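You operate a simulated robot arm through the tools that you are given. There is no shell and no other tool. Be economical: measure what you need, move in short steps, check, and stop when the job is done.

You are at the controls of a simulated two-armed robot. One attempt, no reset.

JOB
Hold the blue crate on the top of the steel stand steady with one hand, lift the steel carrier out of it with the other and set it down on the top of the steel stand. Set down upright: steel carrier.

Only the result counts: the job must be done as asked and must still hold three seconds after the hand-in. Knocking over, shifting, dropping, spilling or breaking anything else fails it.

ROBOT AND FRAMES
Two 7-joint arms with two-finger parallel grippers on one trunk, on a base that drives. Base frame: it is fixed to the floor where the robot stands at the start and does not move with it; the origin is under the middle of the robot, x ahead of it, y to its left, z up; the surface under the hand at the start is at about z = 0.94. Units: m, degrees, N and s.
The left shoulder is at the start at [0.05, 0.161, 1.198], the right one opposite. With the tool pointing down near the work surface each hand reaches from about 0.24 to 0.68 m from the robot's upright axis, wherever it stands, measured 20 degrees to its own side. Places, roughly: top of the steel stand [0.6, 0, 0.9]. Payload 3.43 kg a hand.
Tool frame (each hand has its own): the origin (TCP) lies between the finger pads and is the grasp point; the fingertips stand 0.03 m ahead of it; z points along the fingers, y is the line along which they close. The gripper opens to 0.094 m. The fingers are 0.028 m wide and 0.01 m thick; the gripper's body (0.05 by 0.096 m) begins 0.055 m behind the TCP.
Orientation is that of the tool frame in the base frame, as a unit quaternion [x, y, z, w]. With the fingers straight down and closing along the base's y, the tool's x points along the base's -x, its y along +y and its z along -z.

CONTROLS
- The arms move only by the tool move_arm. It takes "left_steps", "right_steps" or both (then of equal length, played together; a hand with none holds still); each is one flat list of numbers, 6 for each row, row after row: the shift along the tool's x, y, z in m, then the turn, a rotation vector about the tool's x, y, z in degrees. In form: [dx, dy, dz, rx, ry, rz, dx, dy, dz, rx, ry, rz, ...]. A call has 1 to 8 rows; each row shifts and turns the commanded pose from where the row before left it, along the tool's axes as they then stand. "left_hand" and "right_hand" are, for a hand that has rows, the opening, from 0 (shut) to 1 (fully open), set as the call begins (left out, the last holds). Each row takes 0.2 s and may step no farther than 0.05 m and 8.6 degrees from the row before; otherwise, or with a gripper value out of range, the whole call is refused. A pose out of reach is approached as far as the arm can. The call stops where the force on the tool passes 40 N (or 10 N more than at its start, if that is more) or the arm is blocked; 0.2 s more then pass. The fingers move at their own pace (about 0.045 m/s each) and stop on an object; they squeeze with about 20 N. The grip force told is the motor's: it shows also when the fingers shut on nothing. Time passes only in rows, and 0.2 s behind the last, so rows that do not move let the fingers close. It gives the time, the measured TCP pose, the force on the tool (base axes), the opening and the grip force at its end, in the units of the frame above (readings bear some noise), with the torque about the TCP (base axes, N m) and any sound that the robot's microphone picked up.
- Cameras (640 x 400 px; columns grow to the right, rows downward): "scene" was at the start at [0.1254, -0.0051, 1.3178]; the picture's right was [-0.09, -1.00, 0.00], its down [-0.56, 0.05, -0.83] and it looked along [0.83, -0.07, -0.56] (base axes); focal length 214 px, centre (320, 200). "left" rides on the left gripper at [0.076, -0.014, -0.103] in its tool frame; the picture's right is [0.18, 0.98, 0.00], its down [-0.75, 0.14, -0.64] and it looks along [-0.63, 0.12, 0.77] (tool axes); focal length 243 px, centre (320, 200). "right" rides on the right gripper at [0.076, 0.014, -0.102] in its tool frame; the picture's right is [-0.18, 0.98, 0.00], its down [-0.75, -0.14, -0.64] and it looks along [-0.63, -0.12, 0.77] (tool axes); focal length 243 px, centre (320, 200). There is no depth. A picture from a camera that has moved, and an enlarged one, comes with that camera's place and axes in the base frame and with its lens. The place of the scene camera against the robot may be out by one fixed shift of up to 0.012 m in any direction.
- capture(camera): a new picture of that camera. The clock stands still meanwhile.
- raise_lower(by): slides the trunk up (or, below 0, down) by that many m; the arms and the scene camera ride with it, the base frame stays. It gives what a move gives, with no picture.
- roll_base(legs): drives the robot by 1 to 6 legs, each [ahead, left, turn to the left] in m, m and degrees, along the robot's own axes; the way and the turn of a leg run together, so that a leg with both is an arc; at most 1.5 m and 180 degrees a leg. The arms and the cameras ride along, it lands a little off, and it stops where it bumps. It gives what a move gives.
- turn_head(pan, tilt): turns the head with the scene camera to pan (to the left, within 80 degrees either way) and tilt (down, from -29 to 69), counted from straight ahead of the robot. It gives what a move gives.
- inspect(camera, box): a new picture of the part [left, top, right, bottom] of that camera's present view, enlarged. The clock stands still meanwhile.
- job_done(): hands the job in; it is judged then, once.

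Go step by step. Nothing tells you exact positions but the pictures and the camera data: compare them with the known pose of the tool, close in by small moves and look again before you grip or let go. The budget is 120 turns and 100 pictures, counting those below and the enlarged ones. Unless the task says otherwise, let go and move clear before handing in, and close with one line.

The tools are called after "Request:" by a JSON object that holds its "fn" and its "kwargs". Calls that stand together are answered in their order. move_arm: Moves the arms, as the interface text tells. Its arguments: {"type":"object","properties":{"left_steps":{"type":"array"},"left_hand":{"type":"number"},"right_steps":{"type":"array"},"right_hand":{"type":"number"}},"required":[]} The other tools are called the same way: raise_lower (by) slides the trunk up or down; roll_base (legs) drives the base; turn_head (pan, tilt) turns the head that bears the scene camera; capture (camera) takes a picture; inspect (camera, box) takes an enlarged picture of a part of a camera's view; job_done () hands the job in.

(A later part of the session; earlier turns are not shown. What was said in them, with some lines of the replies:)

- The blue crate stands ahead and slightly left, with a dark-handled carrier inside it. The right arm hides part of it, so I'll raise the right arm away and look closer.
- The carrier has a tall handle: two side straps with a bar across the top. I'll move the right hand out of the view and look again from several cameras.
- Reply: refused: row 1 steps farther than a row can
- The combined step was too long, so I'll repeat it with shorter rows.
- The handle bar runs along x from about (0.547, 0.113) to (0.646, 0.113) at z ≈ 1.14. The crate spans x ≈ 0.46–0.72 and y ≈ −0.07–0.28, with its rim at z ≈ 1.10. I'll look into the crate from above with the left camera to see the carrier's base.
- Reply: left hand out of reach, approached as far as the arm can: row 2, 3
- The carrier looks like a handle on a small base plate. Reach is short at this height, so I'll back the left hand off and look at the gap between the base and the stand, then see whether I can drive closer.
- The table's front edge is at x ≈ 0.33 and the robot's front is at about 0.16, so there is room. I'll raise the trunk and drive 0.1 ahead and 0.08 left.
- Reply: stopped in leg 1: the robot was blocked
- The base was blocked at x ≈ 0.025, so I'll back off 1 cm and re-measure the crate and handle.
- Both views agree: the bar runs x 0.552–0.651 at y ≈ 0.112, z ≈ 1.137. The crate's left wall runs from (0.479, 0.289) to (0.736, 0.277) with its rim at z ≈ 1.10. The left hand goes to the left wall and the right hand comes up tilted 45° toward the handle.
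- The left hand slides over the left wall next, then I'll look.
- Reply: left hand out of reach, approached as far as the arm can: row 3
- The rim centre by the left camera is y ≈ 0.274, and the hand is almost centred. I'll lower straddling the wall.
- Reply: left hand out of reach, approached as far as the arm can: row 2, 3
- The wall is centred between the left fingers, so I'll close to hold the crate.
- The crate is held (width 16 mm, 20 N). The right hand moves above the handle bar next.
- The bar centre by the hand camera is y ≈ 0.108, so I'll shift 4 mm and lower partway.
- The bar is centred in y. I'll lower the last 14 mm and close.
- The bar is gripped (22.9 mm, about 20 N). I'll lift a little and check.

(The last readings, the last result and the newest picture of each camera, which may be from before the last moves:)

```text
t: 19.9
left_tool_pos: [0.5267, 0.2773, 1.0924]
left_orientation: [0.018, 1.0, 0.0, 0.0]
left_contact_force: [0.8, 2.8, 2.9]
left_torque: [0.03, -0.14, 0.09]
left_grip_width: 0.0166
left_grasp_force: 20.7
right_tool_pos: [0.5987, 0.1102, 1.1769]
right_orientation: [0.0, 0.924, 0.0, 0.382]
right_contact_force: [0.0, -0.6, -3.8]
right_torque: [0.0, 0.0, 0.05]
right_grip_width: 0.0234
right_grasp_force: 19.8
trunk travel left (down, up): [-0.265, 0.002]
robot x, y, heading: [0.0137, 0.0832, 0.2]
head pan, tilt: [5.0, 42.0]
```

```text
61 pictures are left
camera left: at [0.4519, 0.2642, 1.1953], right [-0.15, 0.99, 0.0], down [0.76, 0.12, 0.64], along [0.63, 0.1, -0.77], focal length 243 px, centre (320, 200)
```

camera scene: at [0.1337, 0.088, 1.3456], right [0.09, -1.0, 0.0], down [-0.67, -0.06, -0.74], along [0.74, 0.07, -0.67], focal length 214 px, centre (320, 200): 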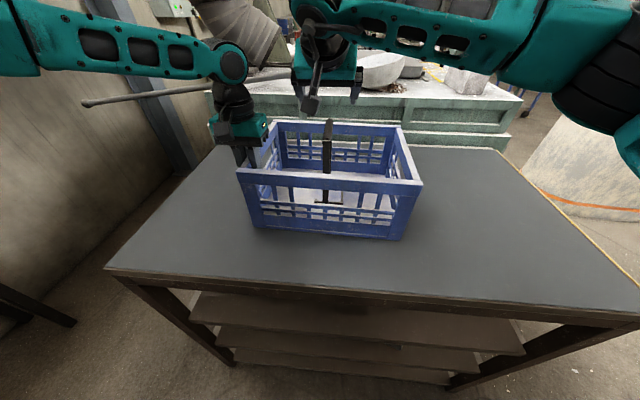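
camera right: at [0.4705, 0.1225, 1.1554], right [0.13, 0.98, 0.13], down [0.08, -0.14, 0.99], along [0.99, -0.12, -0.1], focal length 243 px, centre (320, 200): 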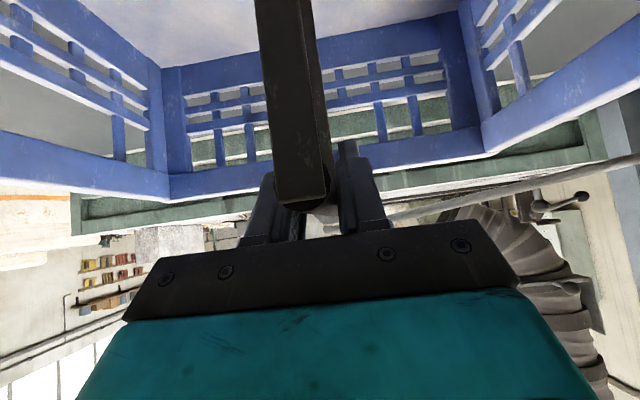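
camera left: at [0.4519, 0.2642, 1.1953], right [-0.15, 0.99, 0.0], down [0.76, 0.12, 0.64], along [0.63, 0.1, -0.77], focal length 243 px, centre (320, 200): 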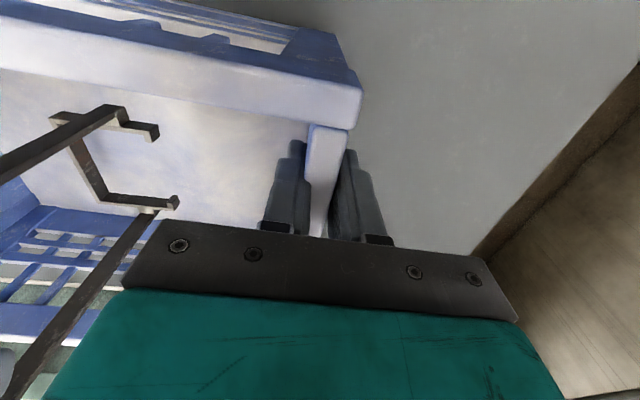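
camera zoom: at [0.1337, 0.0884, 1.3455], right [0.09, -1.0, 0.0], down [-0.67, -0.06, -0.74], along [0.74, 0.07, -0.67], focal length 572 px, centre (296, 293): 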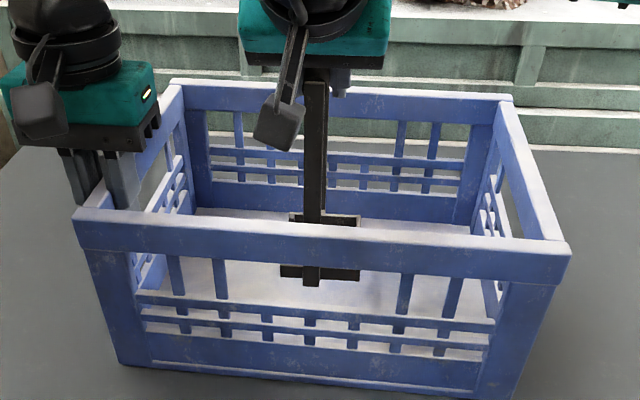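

The carrier hangs level and freely and the crate stays put. I'll continue lifting above the rim.

Request:
{"fn": "move_arm", "kwargs": {"right_steps": [-0.0219, 0, -0.0219, 0, 0, 0, -0.0219, 0, -0.0219, 0, 0, 0, -0.0219, 0, -0.0219, 0, 0, 0, -0.0219, 0, -0.0219, 0, 0, 0, -0.0219, 0, -0.0219, 0, 0, 0, 0, 0, 0, 0, 0, 0]}}

Request:
{"fn": "capture", "kwargs": {"camera": "scene"}}

Request:
{"fn": "capture", "kwargs": {"camera": "left"}}

Request:
{"fn": "capture", "kwargs": {"camera": "right"}}

```text
t: 21.4
left_tool_pos: [0.5253, 0.2753, 1.0932]
left_orientation: [0.017, 1.0, 0.001, 0.0]
left_contact_force: [1.6, 3.2, 4.7]
left_torque: [0.02, 0.0, 0.12]
left_grip_width: 0.0165
left_grasp_force: 19.7
right_tool_pos: [0.5971, 0.109, 1.3307]
right_orientation: [0.0, 0.924, 0.0, 0.381]
right_contact_force: [-0.6, -0.7, -4.0]
right_torque: [0.02, 0.02, -0.01]
right_grip_width: 0.0231
right_grasp_force: 19.6
trunk travel left (down, up): [-0.265, 0.002]
robot x, y, heading: [0.0133, 0.0774, -0.3]
head pan, tilt: [5.0, 42.0]
```

```text
60 pictures are left
camera scene: at [0.1337, 0.0883, 1.3456], right [0.09, -1.0, 0.0], down [-0.67, -0.06, -0.74], along [0.74, 0.07, -0.67], focal length 214 px, centre (320, 200)
```

scene: 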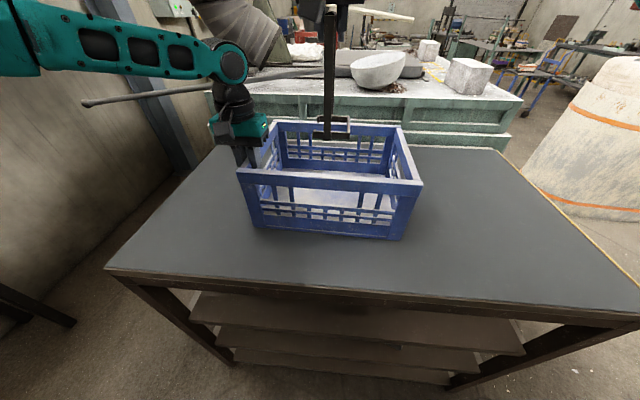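

```text
59 pictures are left
camera left: at [0.4518, 0.2642, 1.1953], right [-0.15, 0.99, 0.0], down [0.76, 0.12, 0.64], along [0.63, 0.1, -0.77], focal length 243 px, centre (320, 200)
```

left: 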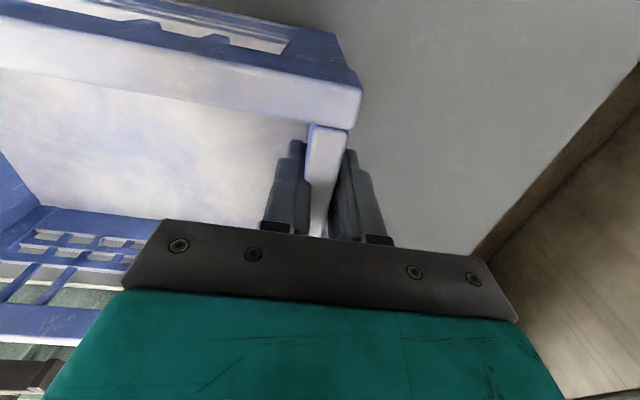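

```text
58 pictures are left
camera right: at [0.4697, 0.1222, 1.3495], right [0.13, 0.98, 0.13], down [0.08, -0.14, 0.99], along [0.99, -0.12, -0.1], focal length 243 px, centre (320, 200)
```

right: 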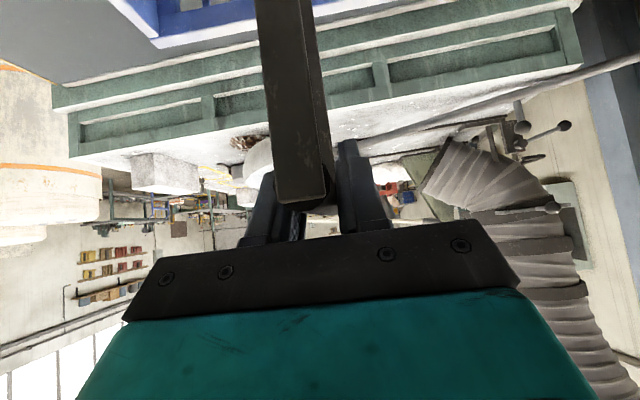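

The carrier bottom is about 4 cm above the rim. I'll swing it right over the crate wall to y ≈ −0.23.

Request:
{"fn": "move_arm", "kwargs": {"right_steps": [0, -0.03, 0, 0, 0, 0, 0, -0.042, 0, 0, 0, 0, 0, -0.045, 0, 0, 0, 0, 0, -0.045, 0, 0, 0, 0, 0, -0.045, 0, 0, 0, 0, 0, -0.045, 0, 0, 0, 0, 0, -0.045, 0, 0, 0, 0, 0, -0.04, 0, 0, 0, 0]}}

Request:
{"fn": "turn_head", "kwargs": {"pan": -20, "tilt": 42}}

Request:
{"fn": "capture", "kwargs": {"camera": "scene"}}

Request:
{"fn": "capture", "kwargs": {"camera": "right"}}

```text
t: 23.1
left_tool_pos: [0.5266, 0.2756, 1.0935]
left_orientation: [0.017, 1.0, 0.0, 0.0]
left_contact_force: [0.2, 0.5, 2.7]
left_torque: [0.21, -0.31, 0.28]
left_grip_width: 0.0164
left_grasp_force: 20.1
right_tool_pos: [0.5983, -0.2315, 1.3306]
right_orientation: [0.0, 0.924, 0.001, 0.383]
right_contact_force: [-0.2, 0.5, -2.9]
right_torque: [0.06, 0.02, -0.05]
right_grip_width: 0.0231
right_grasp_force: 19.6
trunk travel left (down, up): [-0.265, 0.002]
robot x, y, heading: [0.0141, 0.0766, -0.0]
head pan, tilt: [5.0, 42.0]
```

```text
t: 24.0
left_tool_pos: [0.5258, 0.2753, 1.0935]
left_orientation: [0.017, 1.0, 0.0, 0.001]
left_contact_force: [-0.9, -1.4, 1.5]
left_torque: [0.02, -0.19, 0.21]
left_grip_width: 0.0163
left_grasp_force: 19.7
right_tool_pos: [0.5985, -0.2295, 1.33]
right_orientation: [0.0, 0.924, 0.001, 0.383]
right_contact_force: [0.1, -0.4, -4.0]
right_torque: [0.01, 0.02, 0.04]
right_grip_width: 0.0229
right_grasp_force: 20.2
trunk travel left (down, up): [-0.265, 0.002]
robot x, y, heading: [0.0126, 0.0809, 0.4]
head pan, tilt: [-20.0, 42.0]
```

```text
57 pictures are left
camera scene: at [0.129, 0.0518, 1.3455], right [-0.34, -0.94, 0.0], down [-0.63, 0.23, -0.74], along [0.7, -0.25, -0.67], focal length 214 px, centre (320, 200)
```

scene: 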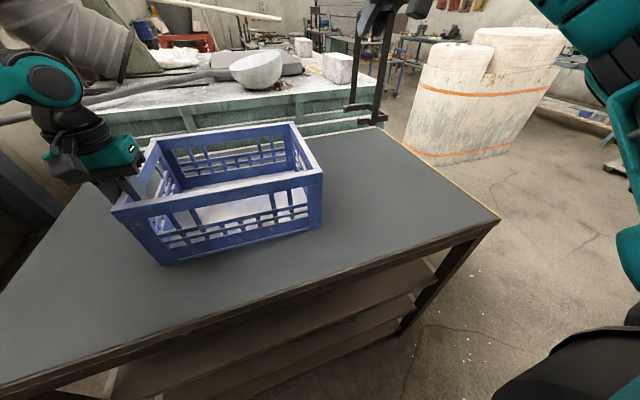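

```text
56 pictures are left
camera right: at [0.4711, -0.2155, 1.3502], right [0.13, 0.98, 0.13], down [0.08, -0.14, 0.99], along [0.99, -0.12, -0.1], focal length 243 px, centre (320, 200)
```

right: 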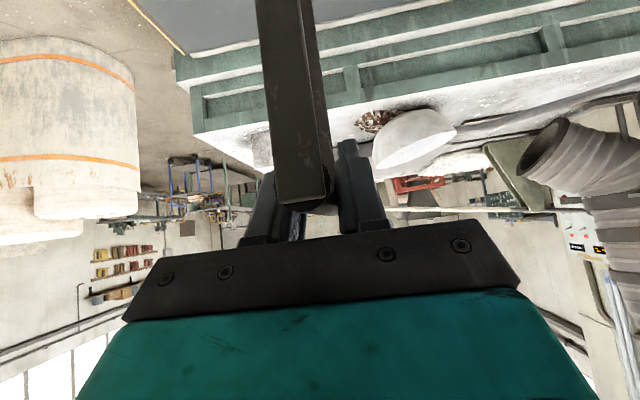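

The spot is free and well inside the stand's edges (y −0.51 to 0.57, x 0.33–0.94). I'll lower to near the surface.

Request:
{"fn": "move_arm", "kwargs": {"right_steps": [0.0262, 0, 0.0262, 0, 0, 0, 0.0262, 0, 0.0262, 0, 0, 0, 0.0262, 0, 0.0262, 0, 0, 0, 0.0262, 0, 0.0262, 0, 0, 0, 0.0262, 0, 0.0262, 0, 0, 0, 0, 0, 0, 0, 0, 0]}}

Request:
{"fn": "capture", "kwargs": {"camera": "scene"}}

Request:
{"fn": "inspect", "kwargs": {"camera": "scene", "box": [300, 60, 460, 180]}}

```text
t: 25.4
left_tool_pos: [0.5261, 0.2764, 1.0939]
left_orientation: [0.018, 1.0, 0.0, 0.0]
left_contact_force: [-0.3, -1.7, 0.7]
left_torque: [0.06, 0.19, 0.12]
left_grip_width: 0.0166
left_grasp_force: 20.1
right_tool_pos: [0.5975, -0.2289, 1.146]
right_orientation: [-0.001, 0.924, 0.001, 0.382]
right_contact_force: [0.4, 0.2, -3.7]
right_torque: [0.01, 0.01, -0.02]
right_grip_width: 0.023
right_grasp_force: 20.0
trunk travel left (down, up): [-0.265, 0.002]
robot x, y, heading: [0.0123, 0.0789, 0.1]
head pan, tilt: [-20.0, 42.0]
```

```text
55 pictures are left
camera scene: at [0.1292, 0.0518, 1.3455], right [-0.34, -0.94, 0.0], down [-0.63, 0.23, -0.74], along [0.7, -0.25, -0.67], focal length 214 px, centre (320, 200)
```

scene: 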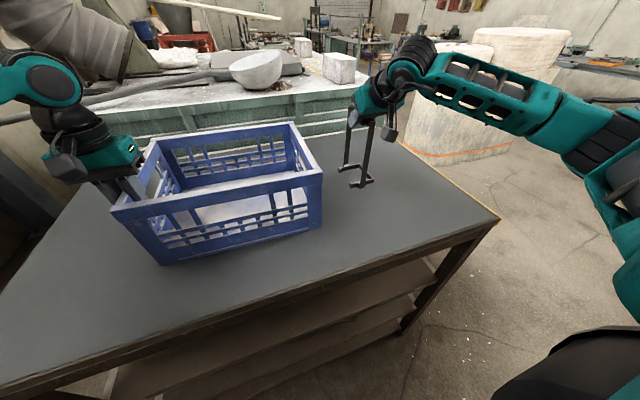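

```text
3.33 times, centred on (380, 120) of scene
camera zoom: at [0.1292, 0.0518, 1.3455], right [-0.34, -0.94, 0.0], down [-0.63, 0.23, -0.74], along [0.7, -0.25, -0.67], focal length 715 px, centre (120, 467)
```

zoom: 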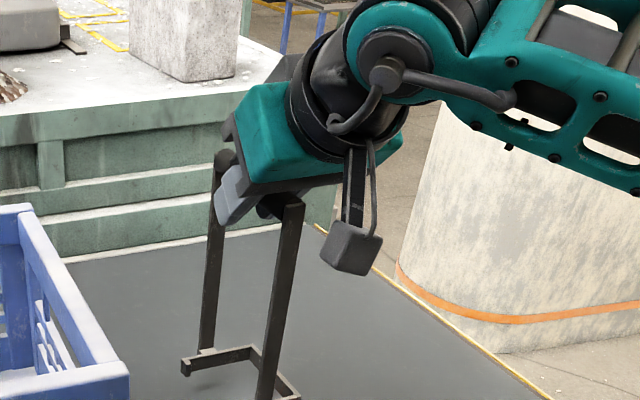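

The carrier hangs upright. I'll lower slowly, watching the force for contact.

Request:
{"fn": "move_arm", "kwargs": {"right_steps": [0.0018, 0, 0.0018, 0, 0, 0, 0.0018, 0, 0.0018, 0, 0, 0, 0.0018, 0, 0.0018, 0, 0, 0, 0.0018, 0, 0.0018, 0, 0, 0]}}

Request:
{"fn": "inspect", "kwargs": {"camera": "scene", "box": [310, 120, 430, 210]}}

```text
t: 26.4
left_tool_pos: [0.5268, 0.2764, 1.0937]
left_orientation: [0.017, 1.0, -0.001, 0.0]
left_contact_force: [-1.7, -1.8, 0.2]
left_torque: [0.03, 0.19, 0.12]
left_grip_width: 0.0165
left_grasp_force: 19.8
right_tool_pos: [0.5986, -0.2281, 1.1348]
right_orientation: [0.0, 0.924, 0.001, 0.383]
right_contact_force: [-0.3, 0.4, -4.0]
right_torque: [0.02, -0.01, -0.01]
right_grip_width: 0.0231
right_grasp_force: 20.3
trunk travel left (down, up): [-0.265, 0.002]
robot x, y, heading: [0.0121, 0.0774, -0.3]
head pan, tilt: [-20.0, 42.0]
```

```text
4.44 times, centred on (370, 165) of scene
camera zoom: at [0.1292, 0.0518, 1.3455], right [-0.34, -0.94, 0.0], down [-0.63, 0.23, -0.74], along [0.7, -0.25, -0.67], focal length 953 px, centre (98, 356)
```

zoom: 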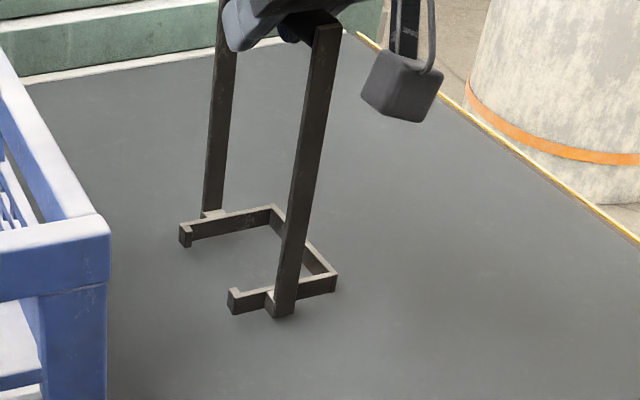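

Request:
{"fn": "move_arm", "kwargs": {"right_steps": [0.0014, 0, 0.0014, 0, 0, 0, 0.0014, 0, 0.0014, 0, 0, 0, 0, 0, 0, 0, 0, 0]}}

```text
t: 27.2
left_tool_pos: [0.5265, 0.275, 1.0949]
left_orientation: [0.017, 1.0, 0.001, 0.0]
left_contact_force: [-1.2, -1.9, 1.0]
left_torque: [0.02, 0.11, 0.12]
left_grip_width: 0.0166
left_grasp_force: 20.2
right_tool_pos: [0.598, -0.2284, 1.1319]
right_orientation: [-0.001, 0.924, 0.001, 0.383]
right_contact_force: [0.2, 0.1, -3.8]
right_torque: [-0.02, 0.01, -0.02]
right_grip_width: 0.0232
right_grasp_force: 20.1
trunk travel left (down, up): [-0.265, 0.002]
robot x, y, heading: [0.0131, 0.078, 0.3]
head pan, tilt: [-20.0, 42.0]
```

No contact yet, so I'll continue down in 2 mm rows.

Request:
{"fn": "move_arm", "kwargs": {"right_steps": [0.0014, 0, 0.0014, 0, 0, 0, 0.0014, 0, 0.0014, 0, 0, 0, 0, 0, 0, 0, 0, 0]}}

Request:
{"fn": "move_arm", "kwargs": {"right_steps": [0.0014, 0, 0.0014, 0, 0, 0, 0.0007, 0, 0.0007, 0, 0, 0, 0, 0, 0, 0, 0, 0]}}

Request:
{"fn": "inspect", "kwargs": {"camera": "scene", "box": [310, 120, 430, 210]}}

```text
t: 28.0
left_tool_pos: [0.5269, 0.2762, 1.0935]
left_orientation: [0.018, 1.0, 0.0, 0.001]
left_contact_force: [-0.9, -0.5, -0.1]
left_torque: [0.04, 0.07, 0.11]
left_grip_width: 0.0167
left_grasp_force: 20.0
right_tool_pos: [0.5971, -0.2284, 1.1286]
right_orientation: [0.0, 0.923, 0.001, 0.384]
right_contact_force: [-0.5, 0.1, -3.9]
right_torque: [0.01, 0.04, -0.01]
right_grip_width: 0.0231
right_grasp_force: 20.2
trunk travel left (down, up): [-0.265, 0.002]
robot x, y, heading: [0.0084, 0.079, 0.0]
head pan, tilt: [-20.0, 42.0]
```

```text
t: 28.8
left_tool_pos: [0.5267, 0.2758, 1.0931]
left_orientation: [0.018, 1.0, 0.001, 0.0]
left_contact_force: [-1.6, -0.9, 0.7]
left_torque: [0.09, 0.09, 0.11]
left_grip_width: 0.0166
left_grasp_force: 20.0
right_tool_pos: [0.5977, -0.2284, 1.1253]
right_orientation: [-0.001, 0.924, 0.002, 0.383]
right_contact_force: [-0.7, -0.1, -2.8]
right_torque: [-0.03, -0.02, -0.03]
right_grip_width: 0.023
right_grasp_force: 20.3
trunk travel left (down, up): [-0.265, 0.002]
robot x, y, heading: [0.015, 0.0784, 0.1]
head pan, tilt: [-20.0, 42.0]
```

```text
4.44 times, centred on (370, 165) of scene
camera zoom: at [0.1292, 0.0519, 1.3456], right [-0.34, -0.94, 0.0], down [-0.63, 0.23, -0.74], along [0.7, -0.25, -0.67], focal length 953 px, centre (98, 356)
```

zoom: 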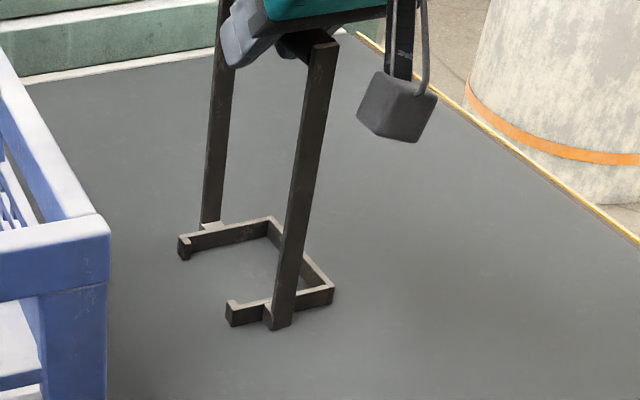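

Request:
{"fn": "move_arm", "kwargs": {"right_steps": [0.0007, 0, 0.0007, 0, 0, 0, 0.0007, 0, 0.0007, 0, 0, 0, 0, 0, 0, 0, 0, 0]}}

Request:
{"fn": "move_arm", "kwargs": {"right_steps": [0.0007, 0, 0.0007, 0, 0, 0, 0, 0, 0, 0, 0, 0]}}

```text
t: 29.6
left_tool_pos: [0.5261, 0.2759, 1.0941]
left_orientation: [0.017, 1.0, 0.0, 0.001]
left_contact_force: [0.9, -1.5, 0.9]
left_torque: [0.09, 0.07, 0.12]
left_grip_width: 0.0166
left_grasp_force: 20.4
right_tool_pos: [0.5978, -0.228, 1.1251]
right_orientation: [-0.001, 0.923, 0.001, 0.384]
right_contact_force: [0.7, 1.4, 7.5]
right_torque: [0.01, 0.37, -0.05]
right_grip_width: 0.023
right_grasp_force: 19.5
trunk travel left (down, up): [-0.265, 0.002]
robot x, y, heading: [0.0121, 0.082, 0.1]
head pan, tilt: [-20.0, 42.0]
```

```text
t: 30.2
left_tool_pos: [0.5261, 0.2771, 1.0934]
left_orientation: [0.018, 1.0, 0.0, 0.0]
left_contact_force: [1.2, -0.4, 0.0]
left_torque: [0.09, -0.02, 0.11]
left_grip_width: 0.0166
left_grasp_force: 19.6
right_tool_pos: [0.5994, -0.2272, 1.1239]
right_orientation: [-0.001, 0.923, 0.001, 0.385]
right_contact_force: [1.0, 1.2, 14.6]
right_torque: [0.02, 0.47, -0.02]
right_grip_width: 0.0233
right_grasp_force: 20.2
trunk travel left (down, up): [-0.265, 0.002]
robot x, y, heading: [0.0147, 0.0804, 0.1]
head pan, tilt: [-20.0, 42.0]
```

The carrier is in contact with the surface. I'll ease the press by 1.5 mm, then open.

Request:
{"fn": "move_arm", "kwargs": {"right_steps": [-0.001, 0, -0.001, 0, 0, 0, 0, 0, 0, 0, 0, 0]}}

Request:
{"fn": "move_arm", "kwargs": {"right_steps": [0, 0, 0, 0, 0, 0, 0, 0, 0, 0, 0, 0, 0, 0, 0, 0, 0, 0, 0, 0, 0, 0, 0, 0, 0, 0, 0, 0, 0, 0], "right_hand": 1}}

Request:
{"fn": "inspect", "kwargs": {"camera": "scene", "box": [290, 60, 450, 210]}}

Request:
{"fn": "capture", "kwargs": {"camera": "right"}}

```text
t: 30.8
left_tool_pos: [0.526, 0.2782, 1.0945]
left_orientation: [0.017, 1.0, 0.0, 0.001]
left_contact_force: [-0.7, 1.7, 0.0]
left_torque: [0.12, -0.08, 0.01]
left_grip_width: 0.0168
left_grasp_force: 19.7
right_tool_pos: [0.5983, -0.2279, 1.1248]
right_orientation: [-0.001, 0.923, 0.0, 0.384]
right_contact_force: [4.2, -0.4, 11.3]
right_torque: [-0.01, -0.44, -0.03]
right_grip_width: 0.0229
right_grasp_force: 19.8
trunk travel left (down, up): [-0.265, 0.002]
robot x, y, heading: [0.0134, 0.0754, 0.3]
head pan, tilt: [-20.0, 42.0]
```

```text
t: 32.0
left_tool_pos: [0.526, 0.2762, 1.0933]
left_orientation: [0.018, 1.0, 0.0, 0.0]
left_contact_force: [1.0, 1.5, -0.6]
left_torque: [-0.03, 0.12, 0.05]
left_grip_width: 0.0163
left_grasp_force: 19.9
right_tool_pos: [0.5987, -0.2274, 1.1232]
right_orientation: [0.001, 0.924, 0.0, 0.383]
right_contact_force: [-0.8, 0.2, -0.4]
right_torque: [0.02, -0.04, 0.02]
right_grip_width: 0.0942
right_grasp_force: 0.0
trunk travel left (down, up): [-0.265, 0.002]
robot x, y, heading: [0.0149, 0.0818, 0.2]
head pan, tilt: [-20.0, 42.0]
```

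```text
2.67 times, centred on (370, 135) of scene
camera zoom: at [0.1292, 0.0524, 1.3456], right [-0.34, -0.94, 0.0], down [-0.63, 0.23, -0.74], along [0.7, -0.25, -0.67], focal length 572 px, centre (187, 373)
```

zoom: 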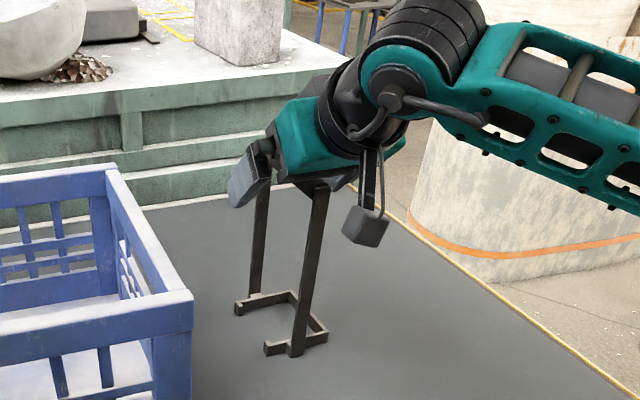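

```text
50 pictures are left
camera right: at [0.4713, -0.2141, 1.1423], right [0.13, 0.98, 0.13], down [0.08, -0.14, 0.99], along [0.99, -0.12, -0.1], focal length 243 px, centre (320, 200)
```

right: 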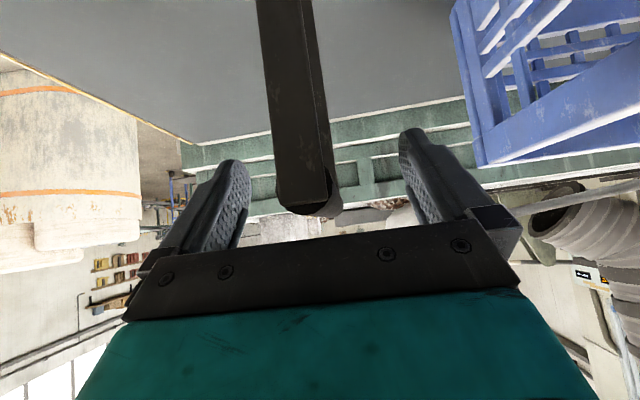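

The carrier stands upright and is released. I'll raise the right hand straight up and open the left hand.

Request:
{"fn": "move_arm", "kwargs": {"right_steps": [-0.0106, 0, -0.0106, 0, 0, 0, -0.0247, 0, -0.0247, 0, 0, 0, -0.0247, 0, -0.0247, 0, 0, 0, -0.0247, 0, -0.0247, 0, 0, 0, 0.0283, 0, -0.0283, 0, 0, 0, 0.0283, 0, -0.0283, 0, 0, 0]}}

Request:
{"fn": "move_arm", "kwargs": {"left_steps": [0, 0, 0, 0, 0, 0, 0, 0, 0, 0, 0, 0, 0, 0, 0, 0, 0, 0, 0, 0, 0, 0, 0, 0, 0, 0, 0, 0, 0, 0], "left_hand": 1}}

Request:
{"fn": "capture", "kwargs": {"camera": "left"}}

Request:
{"fn": "capture", "kwargs": {"camera": "scene"}}

```text
t: 33.4
left_tool_pos: [0.5262, 0.276, 1.0939]
left_orientation: [0.017, 1.0, 0.0, 0.0]
left_contact_force: [-1.3, 0.4, 0.0]
left_torque: [0.1, -0.66, 0.12]
left_grip_width: 0.0166
left_grasp_force: 19.9
right_tool_pos: [0.5163, -0.2266, 1.2443]
right_orientation: [0.0, 0.924, 0.0, 0.383]
right_contact_force: [0.0, 0.0, 0.9]
right_torque: [0.0, 0.03, 0.02]
right_grip_width: 0.0939
right_grasp_force: 0.0
trunk travel left (down, up): [-0.265, 0.002]
robot x, y, heading: [0.0128, 0.0761, -0.0]
head pan, tilt: [-20.0, 42.0]
```

```text
t: 34.6
left_tool_pos: [0.5257, 0.276, 1.0941]
left_orientation: [0.018, 1.0, -0.001, 0.0]
left_contact_force: [0.0, 0.0, 0.1]
left_torque: [-0.01, 0.01, 0.02]
left_grip_width: 0.0939
left_grasp_force: 0.1
right_tool_pos: [0.5172, -0.2279, 1.2439]
right_orientation: [0.0, 0.924, 0.0, 0.383]
right_contact_force: [-0.3, 0.6, 0.3]
right_torque: [-0.04, 0.01, -0.03]
right_grip_width: 0.094
right_grasp_force: 0.0
trunk travel left (down, up): [-0.265, 0.002]
robot x, y, heading: [0.0116, 0.0782, 0.1]
head pan, tilt: [-20.0, 42.0]
```

```text
49 pictures are left
camera left: at [0.4517, 0.2639, 1.1953], right [-0.15, 0.99, 0.0], down [0.76, 0.12, 0.64], along [0.63, 0.1, -0.77], focal length 243 px, centre (320, 200)
```

left: 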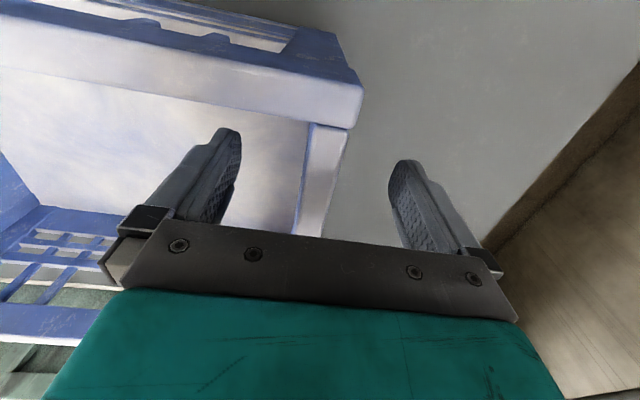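

```text
48 pictures are left
camera scene: at [0.1289, 0.0522, 1.3456], right [-0.34, -0.94, 0.0], down [-0.63, 0.23, -0.74], along [0.7, -0.25, -0.67], focal length 214 px, centre (320, 200)
```

scene: 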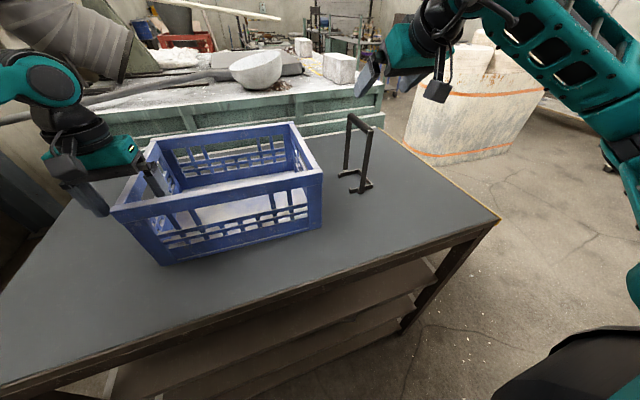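

Both hands have let go and the carrier stands upright. I'll lift the left hand clear of the crate.

Request:
{"fn": "move_arm", "kwargs": {"left_steps": [0, 0, -0.04, 0, 0, 0, 0.005, 0, -0.04, 0, 0, 0, 0.02, 0.03, -0.02, 0, 0, 0, 0.02, 0.04, 0, 0, 0, 0, 0.02, 0.04, 0, 0, 0, 0]}}

Request:
{"fn": "capture", "kwargs": {"camera": "scene"}}

```text
t: 35.8
left_tool_pos: [0.465, 0.3903, 1.1938]
left_orientation: [0.018, 1.0, -0.001, 0.0]
left_contact_force: [-0.2, 0.7, 0.8]
left_torque: [-0.03, 0.0, -0.01]
left_grip_width: 0.0937
left_grasp_force: 0.0
right_tool_pos: [0.5176, -0.2269, 1.2444]
right_orientation: [-0.001, 0.924, 0.0, 0.383]
right_contact_force: [-0.4, -0.7, 1.2]
right_torque: [0.01, -0.04, -0.01]
right_grip_width: 0.0936
right_grasp_force: 0.1
trunk travel left (down, up): [-0.265, 0.002]
robot x, y, heading: [0.015, 0.0763, 0.1]
head pan, tilt: [-20.0, 42.0]
```

```text
47 pictures are left
camera scene: at [0.1283, 0.0531, 1.3457], right [-0.34, -0.94, 0.0], down [-0.63, 0.23, -0.74], along [0.7, -0.25, -0.67], focal length 214 px, centre (320, 200)
```

scene: 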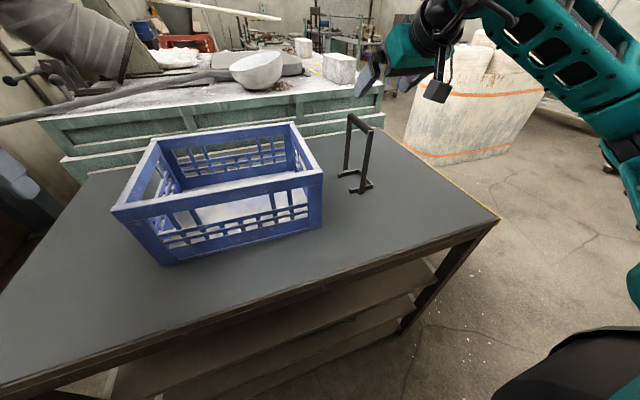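

The carrier stands upright on the stand, the crate has not moved visibly, and both hands are clear. I'm handing in.

Request:
{"fn": "job_done", "kwargs": {}}

```text
The job is handed in.
```

I lifted the steel carrier out of the blue crate while the left hand held the crate. It now stands upright on the stand to the right of the crate, and both hands are clear. The crate shows no visible movement in the last picture, but the base was blocked once while driving closer to the stand, and I backed it off about 1 cm.
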